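You operate a simulated robot arm through the tools that you are given. There is no shell and no other tool. Be economical: measure what you need, move in short steps, check, and stop when the job is done.

You run a simulated two-armed robot. Do the job below in one go: nothing can be reset, and whatever is moved stays where it is left.

JOB
Put the black seal disc from the left stand top on the left stand shelf and the white seal disc on the shelf of the packing stand. Take the notched bracket that says "J21" from the left stand top and leave it on the left stand shelf. Take the wiper block from the front bench top and leave it on the plain front spoke. Put the blue square cover from the front bench shelf on top of the blue navy pad. Stack the small carton that says "E61" from the front bench top on top of the small carton labelled "E57". Take the squat carton on the front bench top and put it away on the side bench top. The order is free. Set down upright: notched bracket, wiper block.

Only the result counts: the job must be done as asked and must still hold three seconds after the hand-in. Knocking over, shifting, dropping, spilling or breaking anything else fails it. A push-on lid holds only when it is set on centred and level and pressed home; a screw cap is set on level and turned clockwise until tight.

ROBOT AND FRAMES
Two 7-joint arms with two-finger parallel grippers on one trunk, on a base that drives. Base frame: it is fixed to the floor where the robot stands at the start and does not move with it; the origin is under the middle of the robot, x ahead of it, y to its left, z up. Readings come in mm, degrees, newtons and seconds.
The left shoulder is at the start at [70, 163, 1320], the right one opposite. Places, roughly: left stand shelf [700, 100, 300]; navy pad (34x22x5 cm) [-5800, 7100, 900]; plain front spoke [-3100, 5300, 900]; shelf of the packing stand [1700, -1800, 300]; side bench top [-7800, 5900, 900]; small carton [-3750, 7250, 1000]; square cover [-4000, 7000, 250]; squat carton [-3750, 7250, 1000]; wiper block (10x6x6 cm) [-3900, 6900, 900]. Payload 3.43 kg a hand.
Tool frame (each hand has its own): the origin (TCP) lies between the finger pads and is the grasp point; the fingertips stand 34 mm ahead of it; z points along the fingers, y is the line along which they close. The gripper opens to 128 mm. The fingers are 24 mm wide and 12 mm thick; the gripper's body (48 by 130 mm) begins 96 mm behind the TCP.
Orientation is that of the tool frame in the base frame, as a unit quaternion [x, y, z, w]. With the fingers straight down and closing along the base's y, the tool's x points along the base's -x, its y along +y and its z along -z.

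CONTROLS
- The arms move only by the tool move_arm. It takes "left_series", "right_series" or both (then of equal length, played together; a hand with none holds still); each is a list of rows, each a list of 7 numbers: the shift along the tool's x, y, z in units of 100 mm (1.0 is 100 mm), then the turn, a rotation vector about the tool's x, y, z in units of 60 degrees (1.0 is 60 degrees), then the opening, from 0 (shut) to 1 (fully open). In form: [[tx, ty, tz, rx, ry, rz, grip], ...]. A call has 1 to 12 rows; each row is the pose to reach, as a shift and turn from the pose commanded when the call began, along the tool's axes at that moment. A call with a number of a shift or a turn outside -1 to 1 is refused whole. Rows are played at 5 a second. More than 50 mm and 8.6 degrees between two rows, or a gripper value outside its range, and nothing of the call is played. Where a pose cannot be reached the arm comes as near as it can. A force on the tool above 40 N (or 10 N above the force at the start of the call, whichever is more), or a blocked arm, ends the call early, and 0.2 s more pass. The fingers move at their own pace (about 153 mm/s each) and stop on an object; they squeeze with about 31 N. The grip force told is the motor's: it shows also when the fingers shut on nothing. Time passes only in rows, and 0.2 s behind the last, so rows that repeat a pose let the fingers close. The reply holds the time, the measured pose of the TCP, the force on the tool along the base axes, the opening and the grip force, in the units named above and with some noise, with the torque about the TCP (base axes, N m) and any sound that the robot's microphone picked up.
- Cameras (640 x 400 px; columns grow to the right, rows downward): "scene" is now at [125.7, -1.5, 1526]; the picture's right is [-0.04, -1.00, 0.00], its down [-0.77, 0.03, -0.63] and it looks along [0.63, -0.02, -0.78] (base axes); focal length 252 px, centre (320, 200). "left" rides on the left gripper at [76, 11, -160] in its tool frame; the picture's right is [-0.15, 0.99, 0.00], its down [-0.88, -0.13, -0.46] and it looks along [-0.45, -0.07, 0.89] (tool axes); focal length 234 px, centre (320, 200). "right" rides on the right gripper at [76, -11, -160] in its tool frame; the picture's right is [0.15, 0.99, 0.00], its down [-0.88, 0.13, -0.46] and it looks along [-0.45, 0.07, 0.89] (tool axes); focal length 234 px, centre (320, 200).
- get_image(camera): a new picture of that camera. It takes no simulated time.
- slide_trunk(by): slides the trunk up (or, below 0, down) by that many mm; the arms and the scene camera ride with it, the base frame stays. It gives what a move gives, with no picture.
- drive_base(legs): drives the robot by 1 to 6 legs, each [ahead, left, turn to the left] in mm, mm and degrees, along the robot's own axes; the way and the turn of a leg run together, so that a leg with both is an arc; at most 1500 mm and 180 degrees a leg. The arms and the cameras ride along, it lands a little off, and it stops where it bumps. It gives what a move gives.
- head_to(pan, tilt): turns the head with the scene camera to pan (to the left, within 86 degrees either way) and tilt (down, from -29 to 69), counted from straight ahead of the robot. It gives what a move gives.
- measure_at(camera, pixels): for up to 12 pixels [column, row] of the newest picture of that camera ("zoom" is the newest enlarged one), the place [x, y, z] in the base frame of the surface seen there, good to about 2 mm. It takes no simulated time.
- inspect(camera, box): a new picture of the part [left, top, right, bottom] of that camera's present view, enlarged. It takes no simulated time.
- sign_off(): hands the job in; it is judged then, once.

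Keep the steps short. Do not move on a guess: measure, check each grasp and each placing, and mend mistakes. In all there are 138 turns and 172 pictures (those below and enlarged ones count). Leave the grippers open and the arms clear of the work at the hand-in unless told otherwise, and finish with a single line.

The tools are called after "Request:" as name(argument=value, ...) on one line, values as JSON. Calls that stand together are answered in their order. move_arm: Moves the arms, as the interface text tells. Its arguments: {"type":"object","properties":{"left_series":{"type":"array","items":{"type":"array","items":{"type":"number"}}},"right_series":{"type":"array","items":{"type":"array","items":{"type":"number"}}}},"required":[]} The other tools are called the same way: slide_trunk (by) slides the trunk up or down; drive_base (legs) drives the base; head_to (pan, tilt) turns the head that bears the scene camera; get_image (camera) takes a picture; measure_at (camera, pixels) gives the place of the surface under pixels of a picture; inspect (camera, box) takes an enlarged picture of a part of a camera's view; sign_off () hands the job in.

At the start:

```text
clock: 0.0
left_position: [510.2, 103.8, 1214.8]
left_orientation: [0.0, 1.0, -0.001, 0.001]
left_ft_force: [0.2, -0.5, 0.1]
left_moment: [0.03, 0.0, -0.01]
left_gripper_width: 127.9
left_finger_force: 0.1
right_position: [471.4, -373.0, 1241.6]
right_orientation: [-0.001, 1.0, 0.0, -0.001]
right_ft_force: [0.4, 0.0, -0.1]
right_moment: [0.0, 0.02, 0.01]
right_gripper_width: 128.0
right_finger_force: 0.0
trunk travel left (down, up): [-800.0, 140.0]
robot x, y, heading: [0.2, -0.6, 0.0]
head pan, tilt: [-2.2, 50.8]
```

scene: 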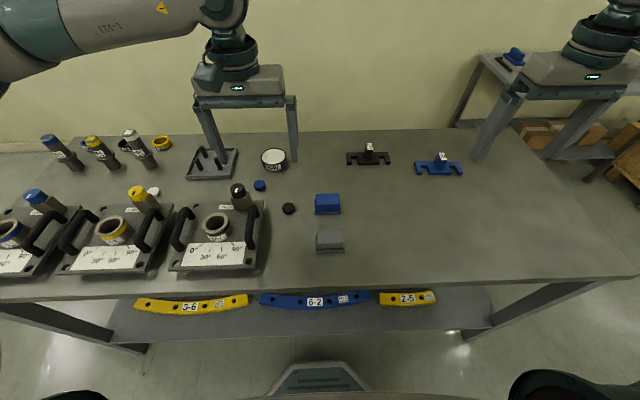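
right: 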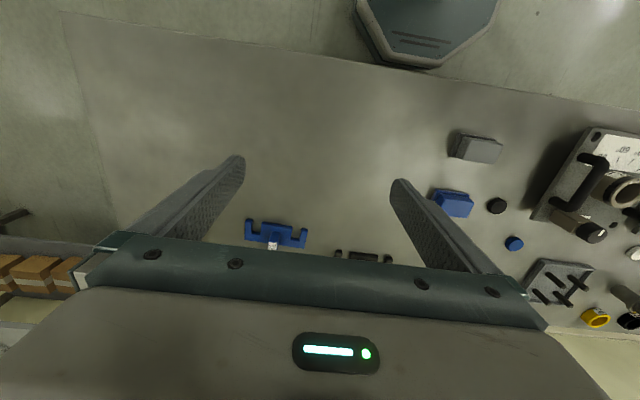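
left: 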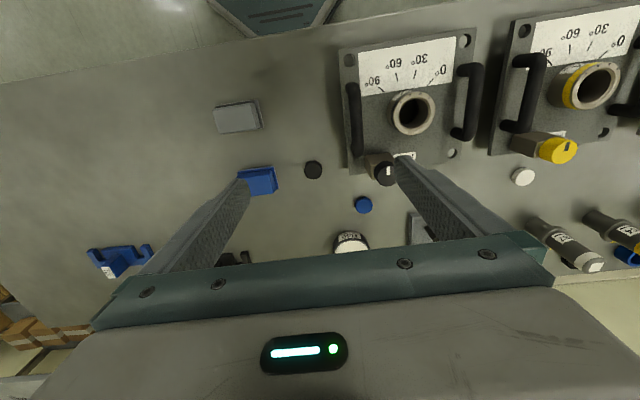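

I see the left stand with discs, two brackets and arc pieces on the shelf below. I'll enlarge the brackets and discs to read labels and then measure.

Request:
inspect(camera="scene", box=[330, 130, 480, 224])

Request:
inspect(camera="scene", box=[120, 120, 340, 258])

Request:
measure_at(camera="scene", pixels=[[288, 208], [259, 185], [154, 191], [368, 157], [437, 165], [330, 200], [400, 230], [370, 322], [470, 315], [500, 320], [400, 278], [455, 330]])

```text
4.26 times, centred on (405, 177) of scene
```

zoom: 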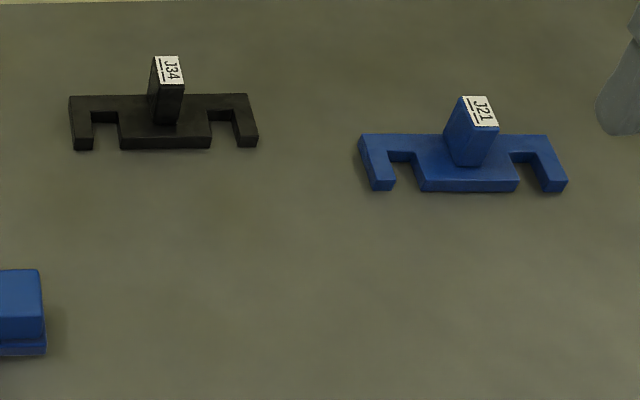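

```text
2.90 times, centred on (230, 189) of scene
```

zoom: 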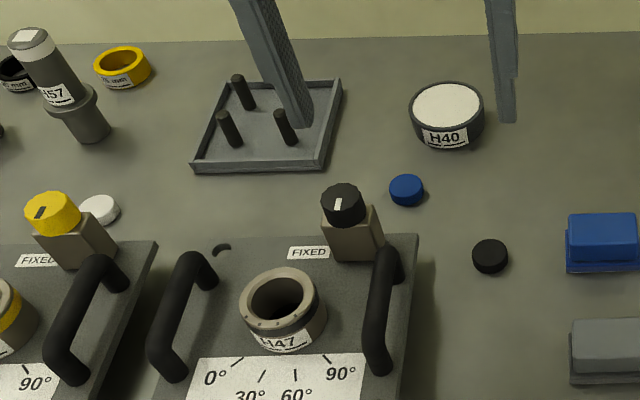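

```text
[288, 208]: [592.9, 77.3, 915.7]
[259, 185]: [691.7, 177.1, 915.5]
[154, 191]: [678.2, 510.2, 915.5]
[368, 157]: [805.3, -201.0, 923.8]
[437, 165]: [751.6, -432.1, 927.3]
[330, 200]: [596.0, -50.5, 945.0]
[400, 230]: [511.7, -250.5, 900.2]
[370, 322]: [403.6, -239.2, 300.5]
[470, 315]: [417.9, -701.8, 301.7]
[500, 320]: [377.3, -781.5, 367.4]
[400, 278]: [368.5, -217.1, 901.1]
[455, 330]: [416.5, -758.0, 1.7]
```

Blue bracket is J21 (at 437,165), black disc at (288,208), white disc at (154,191). Next I look down more at the shelf and base, and look around for the packing stand.

Request:
head_to(pan=-10, tilt=68)

Request:
get_image(camera="scene")

Request:
head_to(pan=-55, tilt=30)

Request:
get_image(camera="scene")

```text
clock: 0.8
left_position: [510.3, 103.5, 1215.7]
left_orientation: [0.0, 1.0, 0.0, 0.0]
left_ft_force: [-0.1, -1.0, 0.0]
left_moment: [0.03, 0.01, 0.03]
left_gripper_width: 128.2
left_finger_force: 0.1
right_position: [471.5, -373.9, 1242.2]
right_orientation: [0.0, 1.0, 0.0, 0.0]
right_ft_force: [0.2, 0.3, -0.2]
right_moment: [-0.01, -0.01, 0.06]
right_gripper_width: 128.1
right_finger_force: 0.1
trunk travel left (down, up): [-800.0, 140.0]
robot x, y, heading: [-0.8, -0.5, -0.1]
head pan, tilt: [-10.0, 68.0]
```

```text
166 pictures are left
```

scene: 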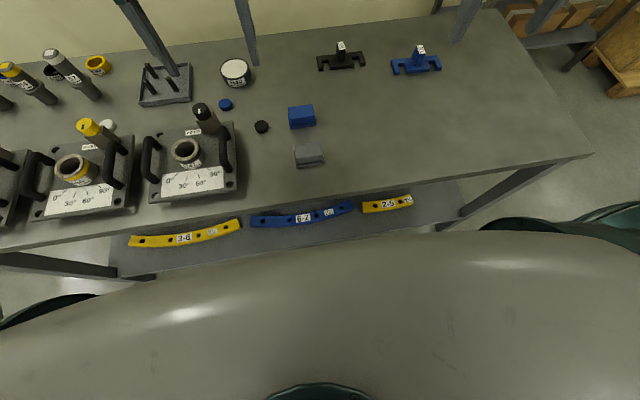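

```text
clock: 1.9
left_position: [511.5, 103.9, 1215.4]
left_orientation: [0.001, 1.0, 0.001, 0.001]
left_ft_force: [-0.1, -0.3, 0.1]
left_moment: [0.0, 0.01, 0.03]
left_gripper_width: 128.0
left_finger_force: 0.0
right_position: [470.4, -374.2, 1241.7]
right_orientation: [0.0, 1.0, 0.0, -0.001]
right_ft_force: [-0.5, 1.2, -1.0]
right_moment: [0.01, -0.03, 0.01]
right_gripper_width: 128.1
right_finger_force: 0.0
trunk travel left (down, up): [-800.0, 140.0]
robot x, y, heading: [-1.5, -1.2, -0.4]
head pan, tilt: [-55.0, 30.0]
```

```text
165 pictures are left
```

scene: 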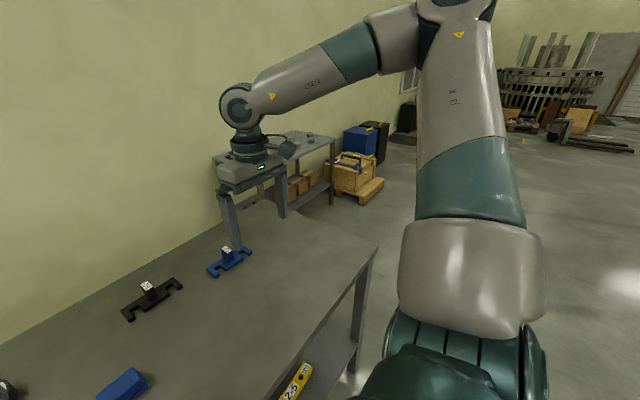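

Now I measure the packing stand, the pallets near it and the left stand's right-hand corner.

Request:
measure_at(camera="scene", pixels=[[376, 250], [345, 352], [307, 138], [337, 150], [313, 181], [327, 188], [297, 190], [360, 185], [380, 190], [318, 386], [355, 330], [219, 160]])

Request:
inspect(camera="scene", box=[200, 110, 400, 235])

Request:
head_to(pan=0, tilt=60)

Request:
get_image(camera="scene")

```text
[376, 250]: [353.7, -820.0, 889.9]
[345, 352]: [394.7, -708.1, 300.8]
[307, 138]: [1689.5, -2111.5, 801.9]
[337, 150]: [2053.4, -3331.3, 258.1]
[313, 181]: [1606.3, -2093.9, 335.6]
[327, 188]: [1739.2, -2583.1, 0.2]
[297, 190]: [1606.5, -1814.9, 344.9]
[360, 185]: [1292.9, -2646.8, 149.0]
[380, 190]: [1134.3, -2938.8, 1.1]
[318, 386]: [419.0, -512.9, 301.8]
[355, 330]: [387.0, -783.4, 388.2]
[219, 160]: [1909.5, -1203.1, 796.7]
```

```text
3.20 times, centred on (300, 172) of scene
```

zoom: 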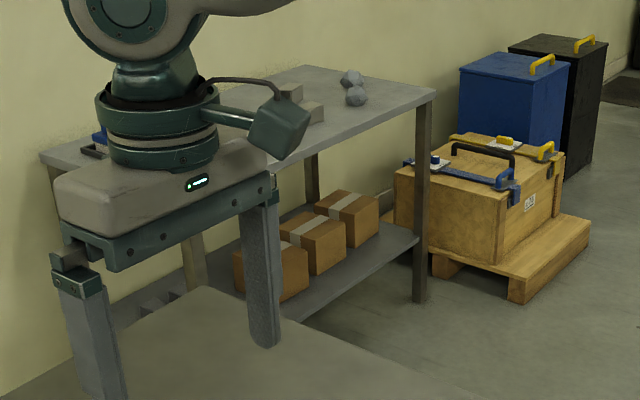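

```text
clock: 3.2
left_position: [510.8, 103.8, 1214.8]
left_orientation: [0.001, 1.0, 0.0, -0.001]
left_ft_force: [0.2, -0.3, 0.3]
left_moment: [0.01, -0.02, 0.01]
left_gripper_width: 128.0
left_finger_force: 0.1
right_position: [471.8, -373.6, 1242.1]
right_orientation: [0.0, 1.0, 0.0, 0.0]
right_ft_force: [0.3, -0.4, 1.1]
right_moment: [0.01, -0.01, -0.01]
right_gripper_width: 128.2
right_finger_force: 0.1
trunk travel left (down, up): [-800.0, 140.0]
robot x, y, heading: [-0.4, -0.5, -0.1]
head pan, tilt: [0.0, 60.0]
```

```text
163 pictures are left
```

scene: 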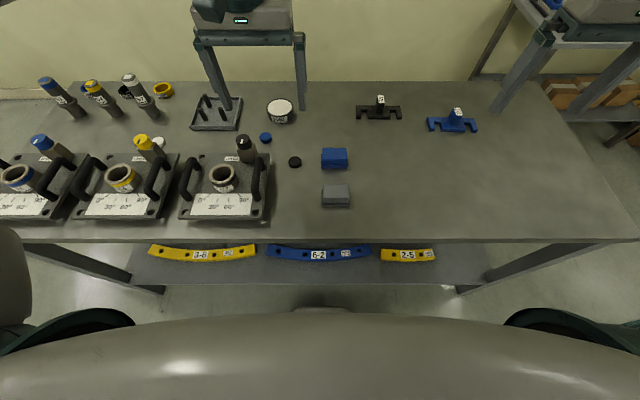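

Measure shelf front edge, arcs, posts and base nose.

Request:
measure_at(camera="scene", pixels=[[350, 281], [460, 278], [450, 262], [465, 258], [410, 255], [432, 260], [400, 270], [320, 312], [480, 290], [260, 275], [350, 275], [400, 240]])

Request:
inspect(camera="scene", box=[360, 230, 520, 330])

```text
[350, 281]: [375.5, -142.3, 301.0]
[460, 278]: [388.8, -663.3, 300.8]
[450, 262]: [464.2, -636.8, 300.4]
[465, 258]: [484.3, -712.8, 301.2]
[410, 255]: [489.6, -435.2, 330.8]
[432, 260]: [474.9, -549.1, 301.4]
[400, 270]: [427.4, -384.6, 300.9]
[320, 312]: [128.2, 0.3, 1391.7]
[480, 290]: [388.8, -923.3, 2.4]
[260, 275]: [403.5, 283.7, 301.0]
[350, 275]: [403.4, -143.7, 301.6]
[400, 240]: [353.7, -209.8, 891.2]
```

```text
4.00 times, centred on (440, 280) of scene
```

zoom: 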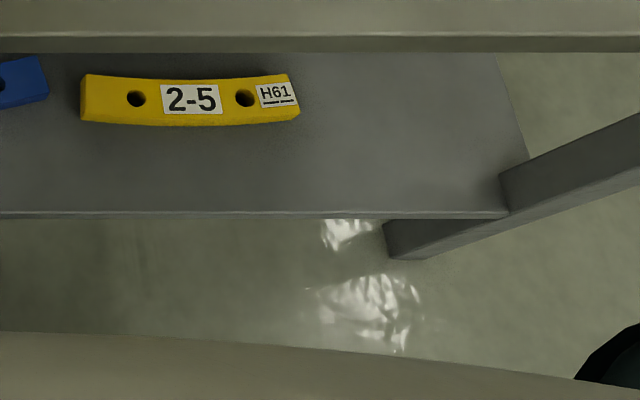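

I'll check the base's front extent from the left hand camera (the octagon at top), and heights of the fixture near the black disc.

Request:
get_image(camera="left")

Request:
measure_at(camera="left", pixels=[[265, 32], [270, 15], [232, 5], [313, 170], [385, 168], [350, 150], [240, 185], [225, 118], [258, 170], [275, 180], [522, 177], [363, 205]])

Request:
inspect(camera="left", box=[200, 90, 420, 228])

Request:
measure_at(camera="zoom", pixels=[[304, 233], [354, 233], [329, 210], [329, 258], [329, 234], [470, 330], [530, 240], [430, 230], [455, 10], [420, 250]])

```text
161 pictures are left
```

left: 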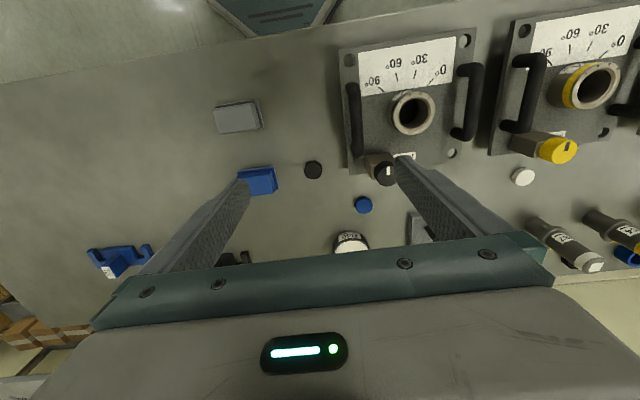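

```text
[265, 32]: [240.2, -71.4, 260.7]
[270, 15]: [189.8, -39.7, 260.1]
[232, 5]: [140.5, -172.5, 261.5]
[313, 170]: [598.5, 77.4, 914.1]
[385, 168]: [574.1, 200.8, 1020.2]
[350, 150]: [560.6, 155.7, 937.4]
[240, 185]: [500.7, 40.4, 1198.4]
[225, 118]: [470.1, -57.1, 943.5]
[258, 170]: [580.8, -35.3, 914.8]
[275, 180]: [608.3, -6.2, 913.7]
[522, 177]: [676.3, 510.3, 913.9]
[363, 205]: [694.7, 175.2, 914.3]
```

```text
2.90 times, centred on (310, 159) of left
```

zoom: 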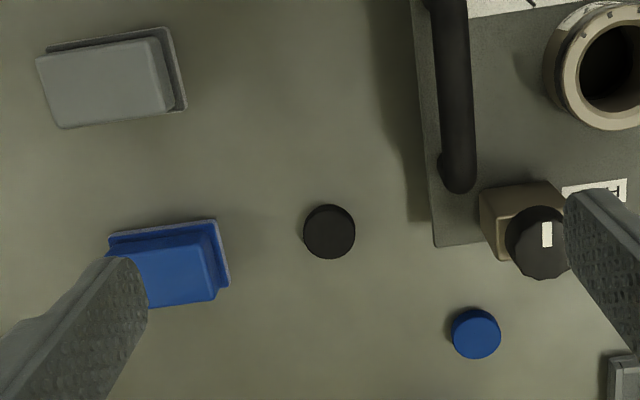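

```text
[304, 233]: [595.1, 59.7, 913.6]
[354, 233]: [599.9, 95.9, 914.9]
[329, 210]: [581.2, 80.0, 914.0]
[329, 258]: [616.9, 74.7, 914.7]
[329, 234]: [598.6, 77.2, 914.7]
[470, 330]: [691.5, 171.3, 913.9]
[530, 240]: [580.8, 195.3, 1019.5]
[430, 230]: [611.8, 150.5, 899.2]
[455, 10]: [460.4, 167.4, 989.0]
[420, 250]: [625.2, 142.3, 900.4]
```

Black disc centre (598.6, 77.5), top z 914, Ø36. Base nose is at x≈245, so I can edge forward 70 mm, then lower the trunk 200 mm (hands end at z≈1015+).

Request:
drive_base(legs=[[70, 0, 0]])

Request:
slide_trunk(by=-180)

Request:
get_image(camera="left")

Request:
get_image(camera="right")

```text
clock: 4.2
left_position: [574.2, 103.0, 1217.2]
left_orientation: [0.001, 1.0, 0.0, 0.002]
left_ft_force: [-0.5, -0.1, 0.3]
left_moment: [-0.04, -0.06, 0.01]
left_gripper_width: 128.1
left_finger_force: 0.0
right_position: [533.9, -373.4, 1243.8]
right_orientation: [0.001, 1.0, 0.0, 0.003]
right_ft_force: [-2.2, -0.5, 0.1]
right_moment: [0.03, -0.06, 0.0]
right_gripper_width: 127.8
right_finger_force: 0.0
trunk travel left (down, up): [-800.0, 140.0]
robot x, y, heading: [69.1, 1.3, 0.3]
head pan, tilt: [0.0, 60.0]
```

```text
clock: 6.2
left_position: [578.9, 104.0, 1036.1]
left_orientation: [0.001, 1.0, 0.0, 0.0]
left_ft_force: [-0.7, -0.6, 0.3]
left_moment: [-0.02, -0.04, 0.0]
left_gripper_width: 127.9
left_finger_force: 0.1
right_position: [540.1, -373.4, 1063.2]
right_orientation: [0.001, 1.0, 0.0, 0.0]
right_ft_force: [-0.3, -0.2, 0.6]
right_moment: [-0.01, -0.03, 0.01]
right_gripper_width: 127.7
right_finger_force: 0.1
trunk travel left (down, up): [-620.0, 320.0]
robot x, y, heading: [65.8, 2.2, -0.2]
head pan, tilt: [0.0, 60.0]
```

```text
159 pictures are left
```

left: 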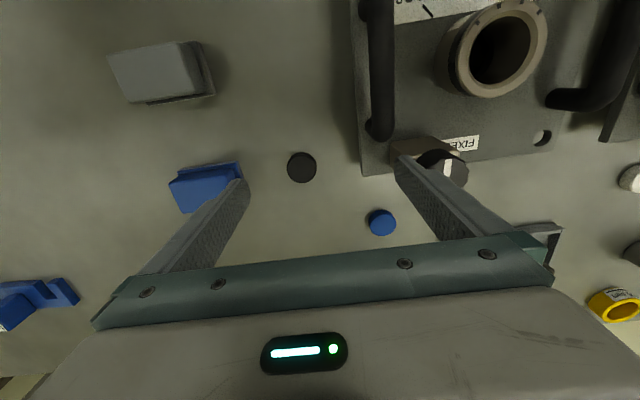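

```text
158 pictures are left
```

right: 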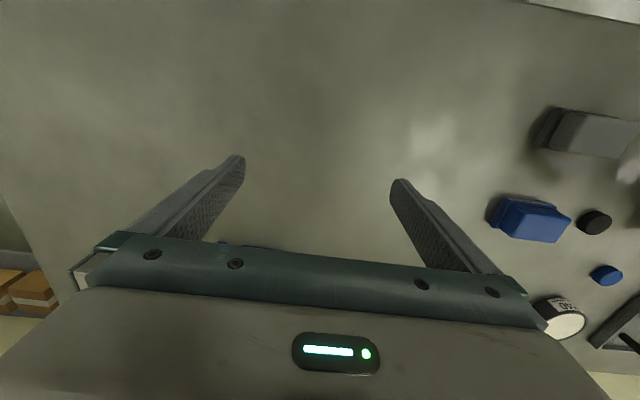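

Both hands are above the table. I move left over the disc with a narrower opening and right toward the bracket at the current height.

Request:
measure_at(camera="left", pixels=[[301, 167], [430, 160], [285, 167], [318, 167]])

Request:
move_arm(left_series=[[-0.1, -0.13, 0, 0, 0, 0, 0.47], [-0.2, -0.265, 0, 0, 0, 0, 0.47], [-0.2, -0.265, 0, 0, 0, 0, 0.47], [-0.2, -0.265, 0, 0, 0, 0, 0.47]], right_series=[[-0.25, -0.15, 0, 0, 0, 0, 0.6], [-0.5, -0.3, 0, 0, 0, 0, 0.6], [-0.75, -0.45, 0, 0, 0, 0, 0.6], [-1.0, -0.59, 0, 0, 0, 0, 0.6]])

Request:
move_arm(right_series=[[-0.3, 0, 0, 0, 0, 0, 0.6], [-0.6, 0, 0, 0, 0, 0, 0.6], [-0.8, 0, 0, 0, 0, 0, 0.6], [-0.8, 0, 0, 0, 0, 0, 0.6]])

Request:
get_image(camera="right")

Request:
get_image(camera="left")

```text
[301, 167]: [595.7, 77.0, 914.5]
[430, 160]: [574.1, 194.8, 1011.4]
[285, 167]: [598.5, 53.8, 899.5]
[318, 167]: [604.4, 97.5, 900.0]
```

```text
clock: 7.2
left_position: [601.4, 77.1, 1033.4]
left_orientation: [0.001, 1.0, -0.001, -0.001]
left_ft_force: [0.6, -0.2, -0.6]
left_moment: [0.0, 0.02, 0.0]
left_gripper_width: 60.2
left_finger_force: 0.0
right_position: [640.7, -433.8, 1060.4]
right_orientation: [0.001, 1.0, 0.001, -0.001]
right_ft_force: [0.8, 0.9, 0.5]
right_moment: [0.01, 0.04, -0.01]
right_gripper_width: 77.0
right_finger_force: 0.1
trunk travel left (down, up): [-620.0, 320.0]
robot x, y, heading: [68.9, 0.4, 0.1]
head pan, tilt: [0.0, 60.0]
```

```text
clock: 8.2
left_position: [598.9, 76.2, 1034.9]
left_orientation: [0.001, 1.0, 0.0, 0.0]
left_ft_force: [-0.2, -0.3, -0.9]
left_moment: [0.0, -0.01, 0.02]
left_gripper_width: 60.0
left_finger_force: 0.0
right_position: [718.1, -434.0, 1061.8]
right_orientation: [0.001, 1.0, 0.0, 0.0]
right_ft_force: [0.1, 0.0, 0.1]
right_moment: [0.03, -0.01, 0.01]
right_gripper_width: 76.9
right_finger_force: 0.0
trunk travel left (down, up): [-620.0, 320.0]
robot x, y, heading: [69.6, 0.4, 0.0]
head pan, tilt: [0.0, 60.0]
```

```text
157 pictures are left
```

right: 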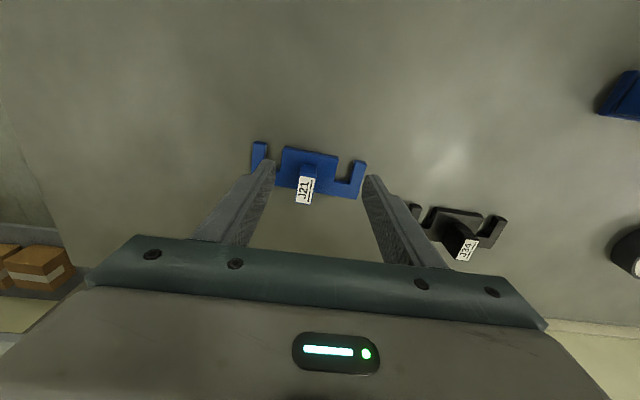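

```text
156 pictures are left
```

left: 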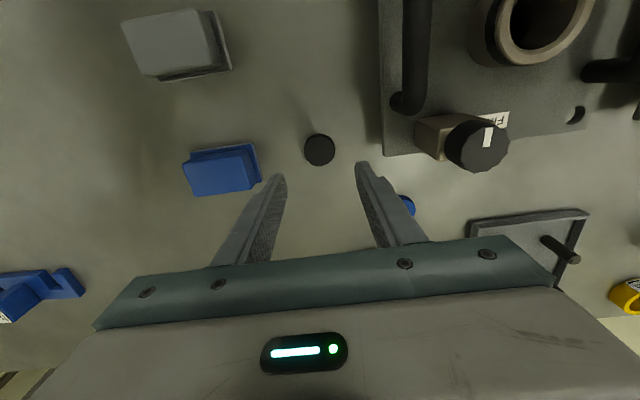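

Enlarge the bracket to measure the handle.

Request:
inspect(camera="right", box=[240, 125, 400, 225])

Request:
measure_at(camera="zoom", pixels=[[260, 170], [225, 240], [295, 240], [225, 310], [290, 310], [260, 270], [200, 110], [380, 130], [180, 240], [350, 270], [85, 80], [490, 160]])

Request:
measure_at(camera="left", pixels=[[319, 149], [306, 150], [332, 150], [475, 145], [225, 175]])

```text
4.00 times, centred on (320, 175) of right
```

zoom: 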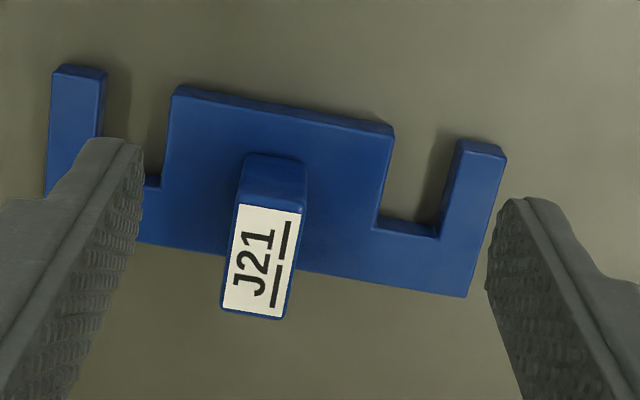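

```text
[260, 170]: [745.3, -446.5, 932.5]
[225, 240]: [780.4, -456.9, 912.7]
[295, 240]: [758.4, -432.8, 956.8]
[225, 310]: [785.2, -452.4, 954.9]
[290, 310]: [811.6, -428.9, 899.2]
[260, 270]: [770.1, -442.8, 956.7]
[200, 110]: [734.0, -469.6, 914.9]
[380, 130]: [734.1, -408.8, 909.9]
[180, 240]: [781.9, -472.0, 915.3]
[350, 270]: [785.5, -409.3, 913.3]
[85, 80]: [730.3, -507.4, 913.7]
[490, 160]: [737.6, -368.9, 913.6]
```

```text
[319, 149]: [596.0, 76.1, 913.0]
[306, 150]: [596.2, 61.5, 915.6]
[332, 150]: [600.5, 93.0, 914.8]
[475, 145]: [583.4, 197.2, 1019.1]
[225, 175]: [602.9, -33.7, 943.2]
```

Handle centre about (767, -443), z 914–956; disc centre (597.5, 77). I descend both hands in steps, not closing yet.

Request:
move_arm(left_series=[[0.01, 0.01, 0.3, 0, 0, 0, 0.47], [0.01, 0.01, 0.6, 0, 0, 0, 0.47], [0.01, 0.01, 0.85, 0, 0, 0, 0.47], [0.01, 0.01, 0.98, 0, 0, 0, 0.47], [0.01, 0.01, 0.98, 0, 0, 0, 0.47]], right_series=[[-0.25, -0.08, 0, 0, 0, 0, 0.6], [-0.49, -0.08, 0, 0, 0, 0, 0.6], [-0.49, -0.08, 0.3, 0, 0, 0, 0.6], [-0.49, -0.08, 0.6, 0, 0, 0, 0.6], [-0.49, -0.08, 0.7, 0, 0, 0, 0.6]])

Request:
get_image(camera="left")

Request:
get_image(camera="right")

```text
clock: 9.4
left_position: [597.5, 76.0, 938.7]
left_orientation: [0.001, 1.0, -0.001, 0.001]
left_ft_force: [0.0, 0.4, -0.4]
left_moment: [-0.01, 0.02, -0.01]
left_gripper_width: 60.1
left_finger_force: 0.0
right_position: [768.0, -440.2, 990.9]
right_orientation: [0.0, 1.0, 0.0, 0.001]
right_ft_force: [0.0, 0.1, -0.2]
right_moment: [-0.02, 0.0, 0.02]
right_gripper_width: 76.7
right_finger_force: 0.0
trunk travel left (down, up): [-620.0, 320.0]
robot x, y, heading: [69.9, -4.5, -0.4]
head pan, tilt: [0.0, 60.0]
```

```text
154 pictures are left
```

left: 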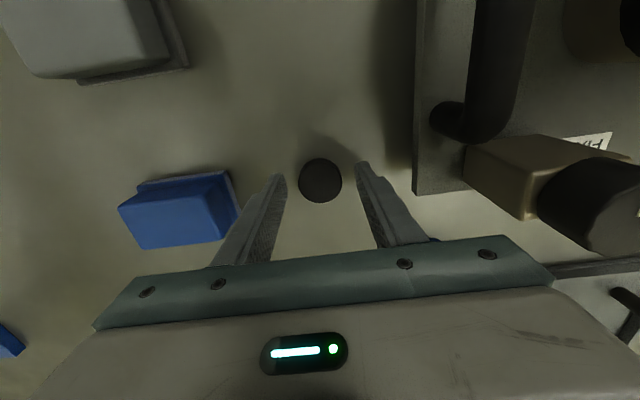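

```text
153 pictures are left
```

right: 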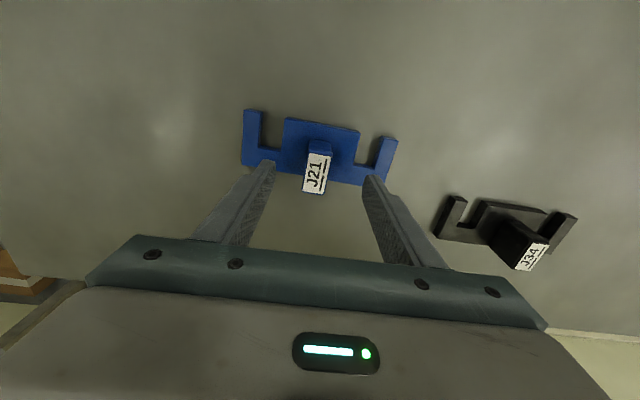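

Both well placed. Final descent, then close both.

Request:
move_arm(left_series=[[0, 0, 0.03, 0, 0, 0, 0.47], [0, 0, 0.03, 0, 0, 0, 0.2], [0, 0, 0.03, 0, 0, 0, 0], [0, 0, 0.03, 0, 0, 0, 0], [0, 0, 0.03, 0, 0, 0, 0], [0, 0, 0.03, 0, 0, 0, 0]], right_series=[[0, -0.02, 0.2, 0, 0, 0, 0.6], [0, -0.02, 0.36, 0, 0, 0, 0.6], [0, -0.02, 0.36, 0, 0, 0, 0.3], [0, -0.02, 0.36, 0, 0, 0, 0], [0, -0.02, 0.36, 0, 0, 0, 0], [0, -0.02, 0.36, 0, 0, 0, 0]])

Request:
move_arm(left_series=[[0, 0, -0.3, 0, 0, 0, 0], [0, 0, -0.6, 0, 0, 0, 0], [0, 0, -0.9, 0, 0, 0, 0]], right_series=[[0, 0, -0.3, 0, 0, 0, 0], [0, 0, -0.6, 0, 0, 0, 0], [0, 0, -0.9, 0, 0, 0, 0]])

Request:
get_image(camera="left")

Request:
get_image(camera="right")

```text
clock: 10.8
left_position: [597.7, 76.5, 933.2]
left_orientation: [0.001, 1.0, 0.0, 0.0]
left_ft_force: [-0.2, -0.1, 0.4]
left_moment: [0.02, -0.02, -0.01]
left_gripper_width: 35.3
left_finger_force: 31.0
right_position: [768.5, -442.9, 955.5]
right_orientation: [0.001, 1.0, 0.0, 0.0]
right_ft_force: [-0.2, -0.2, 0.3]
right_moment: [-0.13, -0.03, -0.04]
right_gripper_width: 21.7
right_finger_force: 30.6
trunk travel left (down, up): [-620.0, 320.0]
robot x, y, heading: [70.8, 2.4, -0.0]
head pan, tilt: [0.0, 60.0]
```

```text
clock: 11.6
left_position: [597.1, 74.4, 1025.1]
left_orientation: [0.0, 1.0, 0.0, 0.001]
left_ft_force: [-0.2, -0.8, -0.2]
left_moment: [0.0, -0.01, 0.01]
left_gripper_width: 35.4
left_finger_force: 31.2
right_position: [769.9, -442.9, 1047.3]
right_orientation: [0.001, 1.0, 0.002, -0.001]
right_ft_force: [0.7, -0.2, -3.4]
right_moment: [-0.01, -0.03, -0.01]
right_gripper_width: 21.7
right_finger_force: 31.7
trunk travel left (down, up): [-620.0, 320.0]
robot x, y, heading: [69.0, -2.4, 0.2]
head pan, tilt: [0.0, 60.0]
```

```text
152 pictures are left
```

left: 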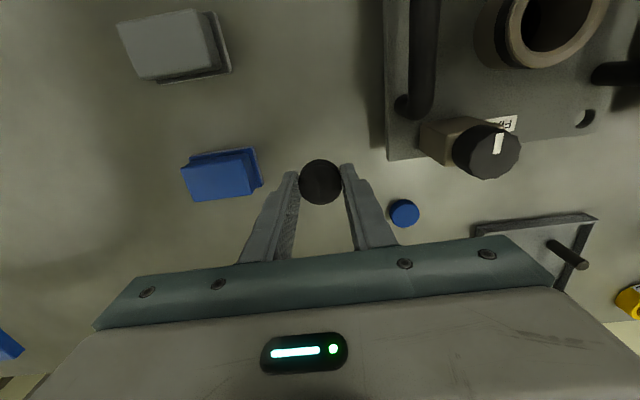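

```text
151 pictures are left
```

right: 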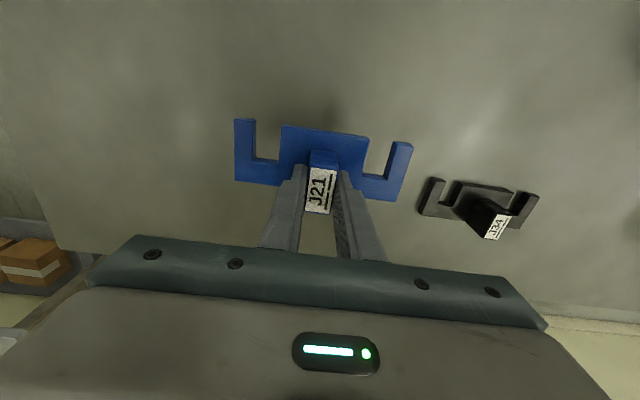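

Both are gripped (35 mm and 22 mm). I pull the hands in toward the robot.

Request:
move_arm(left_series=[[0.3, 0, -0.2, 0, 0, 0, 0], [0.6, 0, -0.2, 0, 0, 0, 0], [0.9, 0, -0.2, 0, 0, 0, 0], [1.0, 0, -0.2, 0, 0, 0, 0]], right_series=[[0.3, 0, 0, 0, 0, 0, 0], [0.6, 0, 0, 0, 0, 0, 0], [0.9, 0, 0, 0, 0, 0, 0], [1.0, 0, 0, 0, 0, 0, 0]])

Request:
move_arm(right_series=[[0.3, 0, 0, 0, 0, 0, 0], [0.6, 0, 0, 0, 0, 0, 0], [0.9, 0, 0, 0, 0, 0, 0], [1.0, 0, 0, 0, 0, 0, 0]])

Request:
move_arm(right_series=[[0.3, 0, 0, 0, 0, 0, 0], [0.6, 0, 0, 0, 0, 0, 0], [0.8, 0, 0, 0, 0, 0, 0]])

Request:
head_to(pan=0, tilt=40)

Request:
get_image(camera="scene")

```text
clock: 12.6
left_position: [497.5, 76.9, 1046.3]
left_orientation: [0.001, 1.0, 0.0, -0.001]
left_ft_force: [-0.2, 0.4, -0.7]
left_moment: [0.01, 0.01, 0.02]
left_gripper_width: 35.2
left_finger_force: 30.6
right_position: [670.6, -442.7, 1043.9]
right_orientation: [0.001, 1.0, 0.0, 0.0]
right_ft_force: [0.8, 0.2, -4.5]
right_moment: [-0.01, 0.03, 0.02]
right_gripper_width: 21.5
right_finger_force: 30.7
trunk travel left (down, up): [-620.0, 320.0]
robot x, y, heading: [70.1, -0.6, -0.0]
head pan, tilt: [0.0, 60.0]
```

```text
clock: 13.6
left_position: [498.0, 77.4, 1045.8]
left_orientation: [0.0, 1.0, 0.0, 0.0]
left_ft_force: [-0.5, -1.1, 0.3]
left_moment: [-0.03, -0.02, 0.0]
left_gripper_width: 35.1
left_finger_force: 30.8
right_position: [568.7, -442.5, 1046.8]
right_orientation: [0.0, 1.0, 0.002, 0.001]
right_ft_force: [-0.6, -0.7, -3.6]
right_moment: [0.02, -0.05, -0.01]
right_gripper_width: 21.5
right_finger_force: 31.3
trunk travel left (down, up): [-620.0, 320.0]
robot x, y, heading: [69.7, -0.7, -0.0]
head pan, tilt: [0.0, 60.0]
```

```text
clock: 14.4
left_position: [496.3, 76.5, 1046.5]
left_orientation: [0.0, 1.0, 0.0, -0.001]
left_ft_force: [0.6, -0.4, -0.1]
left_moment: [0.0, -0.02, 0.01]
left_gripper_width: 35.2
left_finger_force: 30.8
right_position: [486.2, -443.2, 1045.5]
right_orientation: [0.0, 1.0, -0.001, 0.0]
right_ft_force: [-0.2, -0.2, -3.6]
right_moment: [0.0, -0.02, 0.0]
right_gripper_width: 21.6
right_finger_force: 30.6
trunk travel left (down, up): [-620.0, 320.0]
robot x, y, heading: [68.6, -3.6, 0.1]
head pan, tilt: [0.0, 60.0]
```

```text
clock: 15.2
left_position: [498.0, 76.1, 1046.1]
left_orientation: [0.001, 1.0, 0.0, -0.001]
left_ft_force: [-0.8, 0.2, 0.1]
left_moment: [-0.01, -0.05, 0.0]
left_gripper_width: 35.6
left_finger_force: 30.7
right_position: [486.1, -442.8, 1044.4]
right_orientation: [0.001, 1.0, 0.001, 0.0]
right_ft_force: [-0.3, 0.0, -3.4]
right_moment: [-0.02, -0.02, 0.01]
right_gripper_width: 21.8
right_finger_force: 31.4
trunk travel left (down, up): [-620.0, 320.0]
robot x, y, heading: [65.8, 3.8, -0.2]
head pan, tilt: [0.0, 40.0]
```

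```text
150 pictures are left
```

scene: 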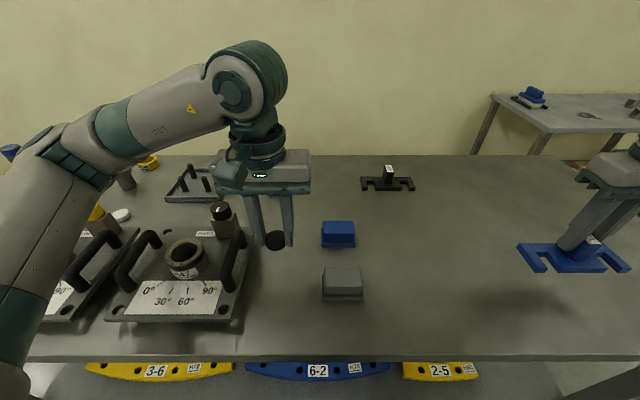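

Both held level. Measure arm heights (elbow, wrist joint top) to know the clearance below the table top after lowering.

Request:
measure_at(camera="scene", pixels=[[245, 50], [200, 75], [110, 110], [55, 140], [20, 200], [20, 300], [240, 205], [560, 270]])

Request:
drive_base(legs=[[-450, 0, 0]])

Request:
slide_trunk(by=-600)

Request:
get_image(camera="scene")

```text
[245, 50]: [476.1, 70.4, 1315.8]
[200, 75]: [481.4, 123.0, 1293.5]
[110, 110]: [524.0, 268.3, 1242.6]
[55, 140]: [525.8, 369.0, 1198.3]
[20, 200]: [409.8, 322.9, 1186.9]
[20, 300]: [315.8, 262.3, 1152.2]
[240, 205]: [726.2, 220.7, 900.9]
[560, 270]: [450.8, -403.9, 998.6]
```

```text
clock: 17.9
left_position: [54.1, 78.8, 1046.5]
left_orientation: [-0.006, 1.0, 0.0, 0.0]
left_ft_force: [0.1, 0.2, -0.4]
left_moment: [0.01, 0.01, 0.01]
left_gripper_width: 35.2
left_finger_force: 30.9
right_position: [49.0, -440.6, 1045.9]
right_orientation: [-0.005, 1.0, 0.001, -0.001]
right_ft_force: [0.1, 0.2, -3.3]
right_moment: [-0.01, -0.03, -0.02]
right_gripper_width: 21.8
right_finger_force: 31.2
trunk travel left (down, up): [-620.0, 320.0]
robot x, y, heading: [-374.1, 0.1, 0.4]
head pan, tilt: [0.0, 40.0]
```

```text
refused: -600 is not a number from -400 to 400
```

```text
149 pictures are left
```

scene: 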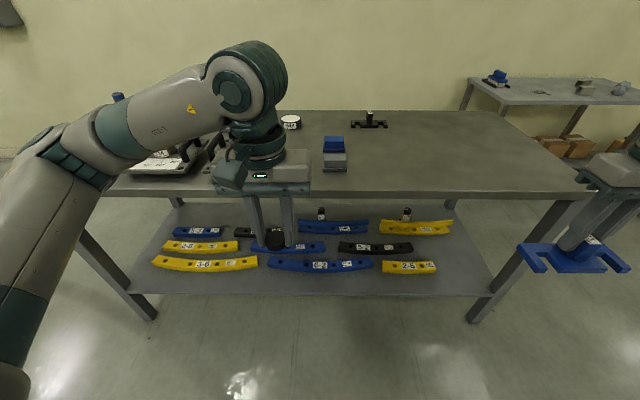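

Lower the trunk in two parts (nothing below the hands here), then measure the free shelf strip.

Request:
slide_trunk(by=-380)

Request:
head_to(pan=-10, tilt=30)

Request:
get_image(camera="scene")

```text
clock: 21.6
left_position: [52.7, 79.9, 666.1]
left_orientation: [-0.005, 1.0, 0.0, 0.0]
left_ft_force: [0.1, 0.4, -0.2]
left_moment: [-0.01, -0.03, 0.0]
left_gripper_width: 35.4
left_finger_force: 31.1
right_position: [48.4, -440.6, 665.8]
right_orientation: [-0.005, 1.0, 0.0, 0.0]
right_ft_force: [-0.4, 0.5, -3.3]
right_moment: [-0.01, 0.0, -0.01]
right_gripper_width: 21.9
right_finger_force: 30.8
trunk travel left (down, up): [-240.0, 700.0]
robot x, y, heading: [-374.5, -3.8, 0.6]
head pan, tilt: [0.0, 40.0]
```

```text
clock: 22.3
left_position: [53.6, 78.7, 666.1]
left_orientation: [-0.006, 1.0, 0.0, 0.0]
left_ft_force: [0.8, -0.8, 0.0]
left_moment: [-0.03, 0.01, 0.02]
left_gripper_width: 35.2
left_finger_force: 31.0
right_position: [48.9, -439.8, 664.5]
right_orientation: [-0.005, 1.0, 0.0, 0.0]
right_ft_force: [0.3, -0.5, -3.3]
right_moment: [0.03, -0.04, 0.01]
right_gripper_width: 21.8
right_finger_force: 30.7
trunk travel left (down, up): [-240.0, 700.0]
robot x, y, heading: [-375.7, -2.6, 0.4]
head pan, tilt: [-10.0, 30.0]
```

```text
148 pictures are left
```

scene: 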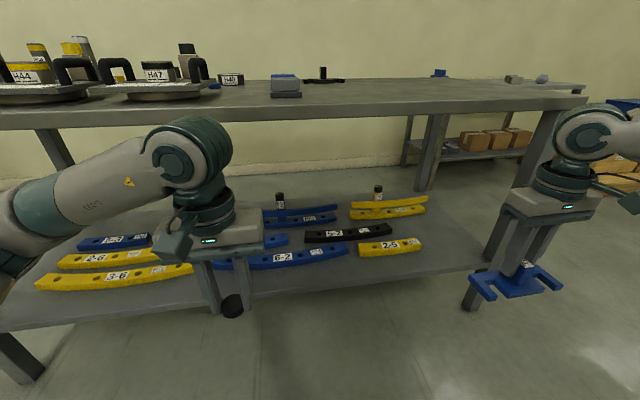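

Request:
measure_at(camera="scene", pixels=[[362, 253], [390, 256], [421, 250], [440, 250], [470, 255], [485, 268], [440, 230], [430, 277], [300, 266], [345, 256], [260, 270], [300, 300]])

Request:
measure_at(camera="scene", pixels=[[495, 240], [510, 230], [560, 110], [540, 160], [500, 105], [400, 105], [478, 228], [465, 210], [400, 113], [350, 290]])

```text
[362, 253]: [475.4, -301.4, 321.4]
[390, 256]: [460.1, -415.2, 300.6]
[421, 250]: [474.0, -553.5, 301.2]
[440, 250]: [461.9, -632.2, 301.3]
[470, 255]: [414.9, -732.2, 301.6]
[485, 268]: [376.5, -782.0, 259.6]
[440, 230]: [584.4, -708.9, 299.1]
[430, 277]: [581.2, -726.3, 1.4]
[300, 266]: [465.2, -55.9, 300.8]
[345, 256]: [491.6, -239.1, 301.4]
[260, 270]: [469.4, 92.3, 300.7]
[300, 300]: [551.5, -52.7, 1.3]
```

```text
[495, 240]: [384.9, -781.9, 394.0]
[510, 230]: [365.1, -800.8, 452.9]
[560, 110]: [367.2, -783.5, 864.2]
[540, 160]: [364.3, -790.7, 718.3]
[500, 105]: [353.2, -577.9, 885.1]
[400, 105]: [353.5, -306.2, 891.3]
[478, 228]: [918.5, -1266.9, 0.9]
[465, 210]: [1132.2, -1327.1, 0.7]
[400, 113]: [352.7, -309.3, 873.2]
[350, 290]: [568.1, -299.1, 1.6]
```

Free strip on shelf: x 373–460 in front of the arcs; posts at y≈-790. I'll set the bracket at about (420,-340) and the disc at (415,80). Bring the right hand inward 100 mm, lower the trunk 235 mm.

Request:
move_arm(right_series=[[0, 0.3, 0, 0, 0, 0, 0], [0, 0.6, 0, 0, 0, 0, 0], [0, 0.9, 0, 0, 0, 0, 0], [0, 1.0, 0, 0, 0, 0, 0]])

Request:
slide_trunk(by=-235)

Request:
head_to(pan=-25, tilt=20)

Request:
get_image(camera="scene")

```text
clock: 23.3
left_position: [54.4, 79.1, 665.2]
left_orientation: [-0.005, 1.0, 0.001, 0.0]
left_ft_force: [0.0, 0.4, -0.5]
left_moment: [0.03, 0.02, 0.01]
left_gripper_width: 35.1
left_finger_force: 30.8
right_position: [47.1, -340.2, 665.2]
right_orientation: [-0.005, 1.0, 0.0, 0.0]
right_ft_force: [-0.7, 0.2, -3.2]
right_moment: [-0.02, 0.0, -0.01]
right_gripper_width: 21.4
right_finger_force: 31.2
trunk travel left (down, up): [-240.0, 700.0]
robot x, y, heading: [-372.4, -5.0, 0.6]
head pan, tilt: [-10.0, 30.0]
```

```text
clock: 25.7
left_position: [53.1, 80.5, 431.2]
left_orientation: [-0.006, 1.0, 0.0, 0.001]
left_ft_force: [-0.1, -0.1, 0.3]
left_moment: [-0.01, -0.01, -0.03]
left_gripper_width: 35.3
left_finger_force: 31.3
right_position: [46.9, -340.8, 431.6]
right_orientation: [-0.006, 1.0, 0.001, 0.0]
right_ft_force: [0.3, 0.3, -3.3]
right_moment: [0.01, -0.01, 0.04]
right_gripper_width: 21.5
right_finger_force: 31.3
trunk travel left (down, up): [-5.0, 935.0]
robot x, y, heading: [-373.3, -3.7, 0.5]
head pan, tilt: [-10.0, 30.0]
```

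```text
clock: 26.5
left_position: [53.9, 80.6, 431.3]
left_orientation: [-0.004, 1.0, 0.001, 0.0]
left_ft_force: [0.3, -0.3, 0.3]
left_moment: [-0.03, -0.01, -0.01]
left_gripper_width: 35.8
left_finger_force: 30.6
right_position: [47.5, -340.7, 430.8]
right_orientation: [-0.005, 1.0, 0.001, -0.001]
right_ft_force: [0.6, 1.2, -3.4]
right_moment: [-0.02, -0.04, 0.01]
right_gripper_width: 21.4
right_finger_force: 30.9
trunk travel left (down, up): [-5.0, 935.0]
robot x, y, heading: [-373.6, 1.2, 0.5]
head pan, tilt: [-25.0, 20.0]
```

```text
147 pictures are left
```

scene: 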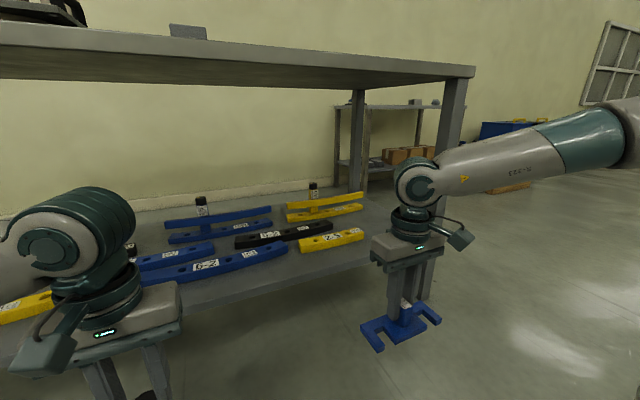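

Measure the right elbow and forearm relative to the right post.

Request:
measure_at(camera="scene", pixels=[[632, 130], [600, 115], [520, 140], [545, 180], [430, 170], [610, 160], [420, 200]])

Request:
head_to(pan=-60, tilt=15)

Request:
get_image(camera="scene")

```text
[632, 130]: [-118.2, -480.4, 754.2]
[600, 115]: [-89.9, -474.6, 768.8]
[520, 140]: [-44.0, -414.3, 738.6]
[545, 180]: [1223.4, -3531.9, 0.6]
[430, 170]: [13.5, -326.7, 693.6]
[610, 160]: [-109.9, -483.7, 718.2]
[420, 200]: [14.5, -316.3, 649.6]
```

```text
clock: 27.5
left_position: [52.7, 79.0, 431.0]
left_orientation: [-0.006, 1.0, 0.001, 0.0]
left_ft_force: [0.4, -0.6, -1.1]
left_moment: [-0.04, 0.01, 0.0]
left_gripper_width: 36.1
left_finger_force: 30.7
right_position: [46.9, -340.5, 430.4]
right_orientation: [-0.005, 1.0, 0.0, 0.0]
right_ft_force: [0.3, 0.6, -3.8]
right_moment: [-0.01, -0.02, 0.02]
right_gripper_width: 21.3
right_finger_force: 30.8
trunk travel left (down, up): [-5.0, 935.0]
robot x, y, heading: [-373.4, 0.9, 0.5]
head pan, tilt: [-60.0, 15.0]
```

```text
146 pictures are left
```

scene: 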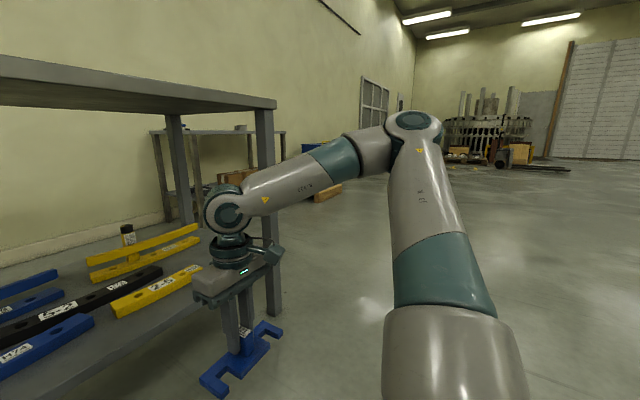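

Right elbow stays before the table edge after driving and everything is below 770 mm. Drive forward 370 mm.

Request:
drive_base(legs=[[370, 0, -0.5]])

Request:
get_image(camera="right")

Request:
get_image(camera="left")

```text
clock: 29.9
left_position: [420.3, 73.2, 431.2]
left_orientation: [0.004, 1.0, 0.001, 0.001]
left_ft_force: [0.2, 0.4, -0.1]
left_moment: [-0.01, -0.03, 0.0]
left_gripper_width: 35.8
left_finger_force: 31.1
right_position: [406.8, -345.8, 430.5]
right_orientation: [0.004, 1.0, -0.001, 0.0]
right_ft_force: [-0.6, -0.5, -3.3]
right_moment: [0.02, 0.01, -0.02]
right_gripper_width: 22.0
right_finger_force: 30.9
trunk travel left (down, up): [-5.0, 935.0]
robot x, y, heading: [-9.3, 2.3, -0.3]
head pan, tilt: [-60.0, 15.0]
```

```text
145 pictures are left
```

right: 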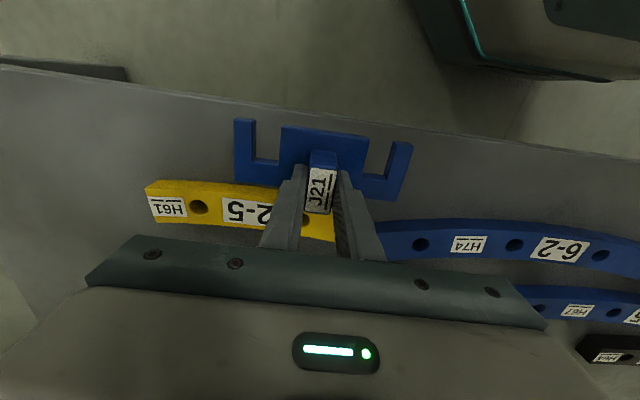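

```text
144 pictures are left
```

left: 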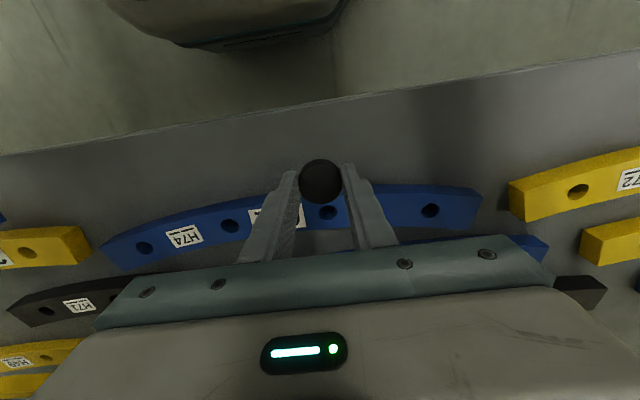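

Measure bracket extents and the nearest arc edges from both hand cameras.

Request:
measure_at(camera="right", pixels=[[240, 122], [405, 146], [240, 182], [398, 198], [285, 130], [270, 182], [200, 184], [380, 218], [300, 115], [360, 128]])

Request:
measure_at(camera="left", pixels=[[320, 180], [260, 188], [240, 192], [380, 183], [320, 105], [320, 120]])

```text
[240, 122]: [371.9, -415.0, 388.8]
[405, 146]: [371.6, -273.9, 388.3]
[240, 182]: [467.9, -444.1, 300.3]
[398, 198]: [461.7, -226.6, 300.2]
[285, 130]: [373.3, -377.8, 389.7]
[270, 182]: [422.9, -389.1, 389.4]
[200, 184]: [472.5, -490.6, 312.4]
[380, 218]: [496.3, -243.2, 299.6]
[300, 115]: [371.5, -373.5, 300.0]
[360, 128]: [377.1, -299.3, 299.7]
```

```text
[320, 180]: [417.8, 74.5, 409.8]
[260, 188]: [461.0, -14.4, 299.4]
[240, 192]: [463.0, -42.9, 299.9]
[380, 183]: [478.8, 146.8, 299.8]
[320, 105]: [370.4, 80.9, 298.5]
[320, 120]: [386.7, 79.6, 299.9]
```

Strip is x 371–460. I centre the bracket (tx −0.17) and disc (tx +0.06) and descend to just above the shelf.

Request:
move_arm(left_series=[[0.06, 0, 0.25, 0, 0, 0, 0], [0.06, 0, 0.5, 0, 0, 0, 0], [0.06, 0, 0.75, 0, 0, 0, 0], [0.06, 0, 0.91, 0, 0, 0, 0], [0.06, 0, 0.91, 0, 0, 0, 0]], right_series=[[-0.17, 0, 0.2, 0, 0, 0, 0], [-0.17, 0, 0.4, 0, 0, 0, 0], [-0.17, 0, 0.55, 0, 0, 0, 0], [-0.17, 0, 0.69, 0, 0, 0, 0], [-0.17, 0, 0.69, 0, 0, 0, 0]])

Request:
get_image(camera="right")

Request:
get_image(camera="left")

```text
clock: 31.1
left_position: [414.2, 72.2, 340.6]
left_orientation: [0.003, 1.0, 0.001, -0.001]
left_ft_force: [-0.3, 0.5, -0.1]
left_moment: [-0.03, 0.01, -0.01]
left_gripper_width: 35.7
left_finger_force: 30.9
right_position: [424.2, -345.7, 361.6]
right_orientation: [0.003, 1.0, 0.001, 0.0]
right_ft_force: [0.4, 0.2, -3.9]
right_moment: [0.02, 0.01, 0.01]
right_gripper_width: 21.5
right_finger_force: 31.0
trunk travel left (down, up): [-5.0, 935.0]
robot x, y, heading: [-9.2, 0.1, -0.4]
head pan, tilt: [-60.0, 15.0]
```

```text
143 pictures are left
```

right: 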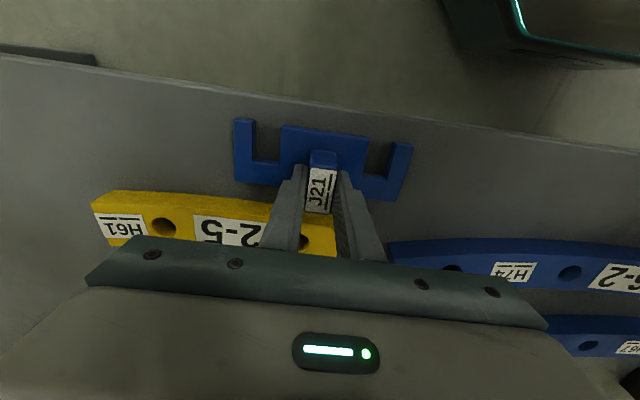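

```text
142 pictures are left
```

left: 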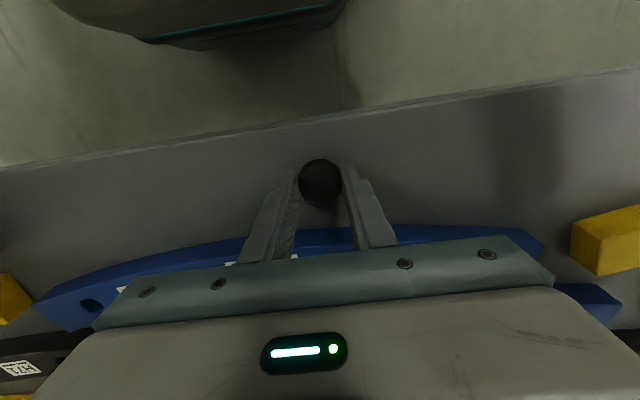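

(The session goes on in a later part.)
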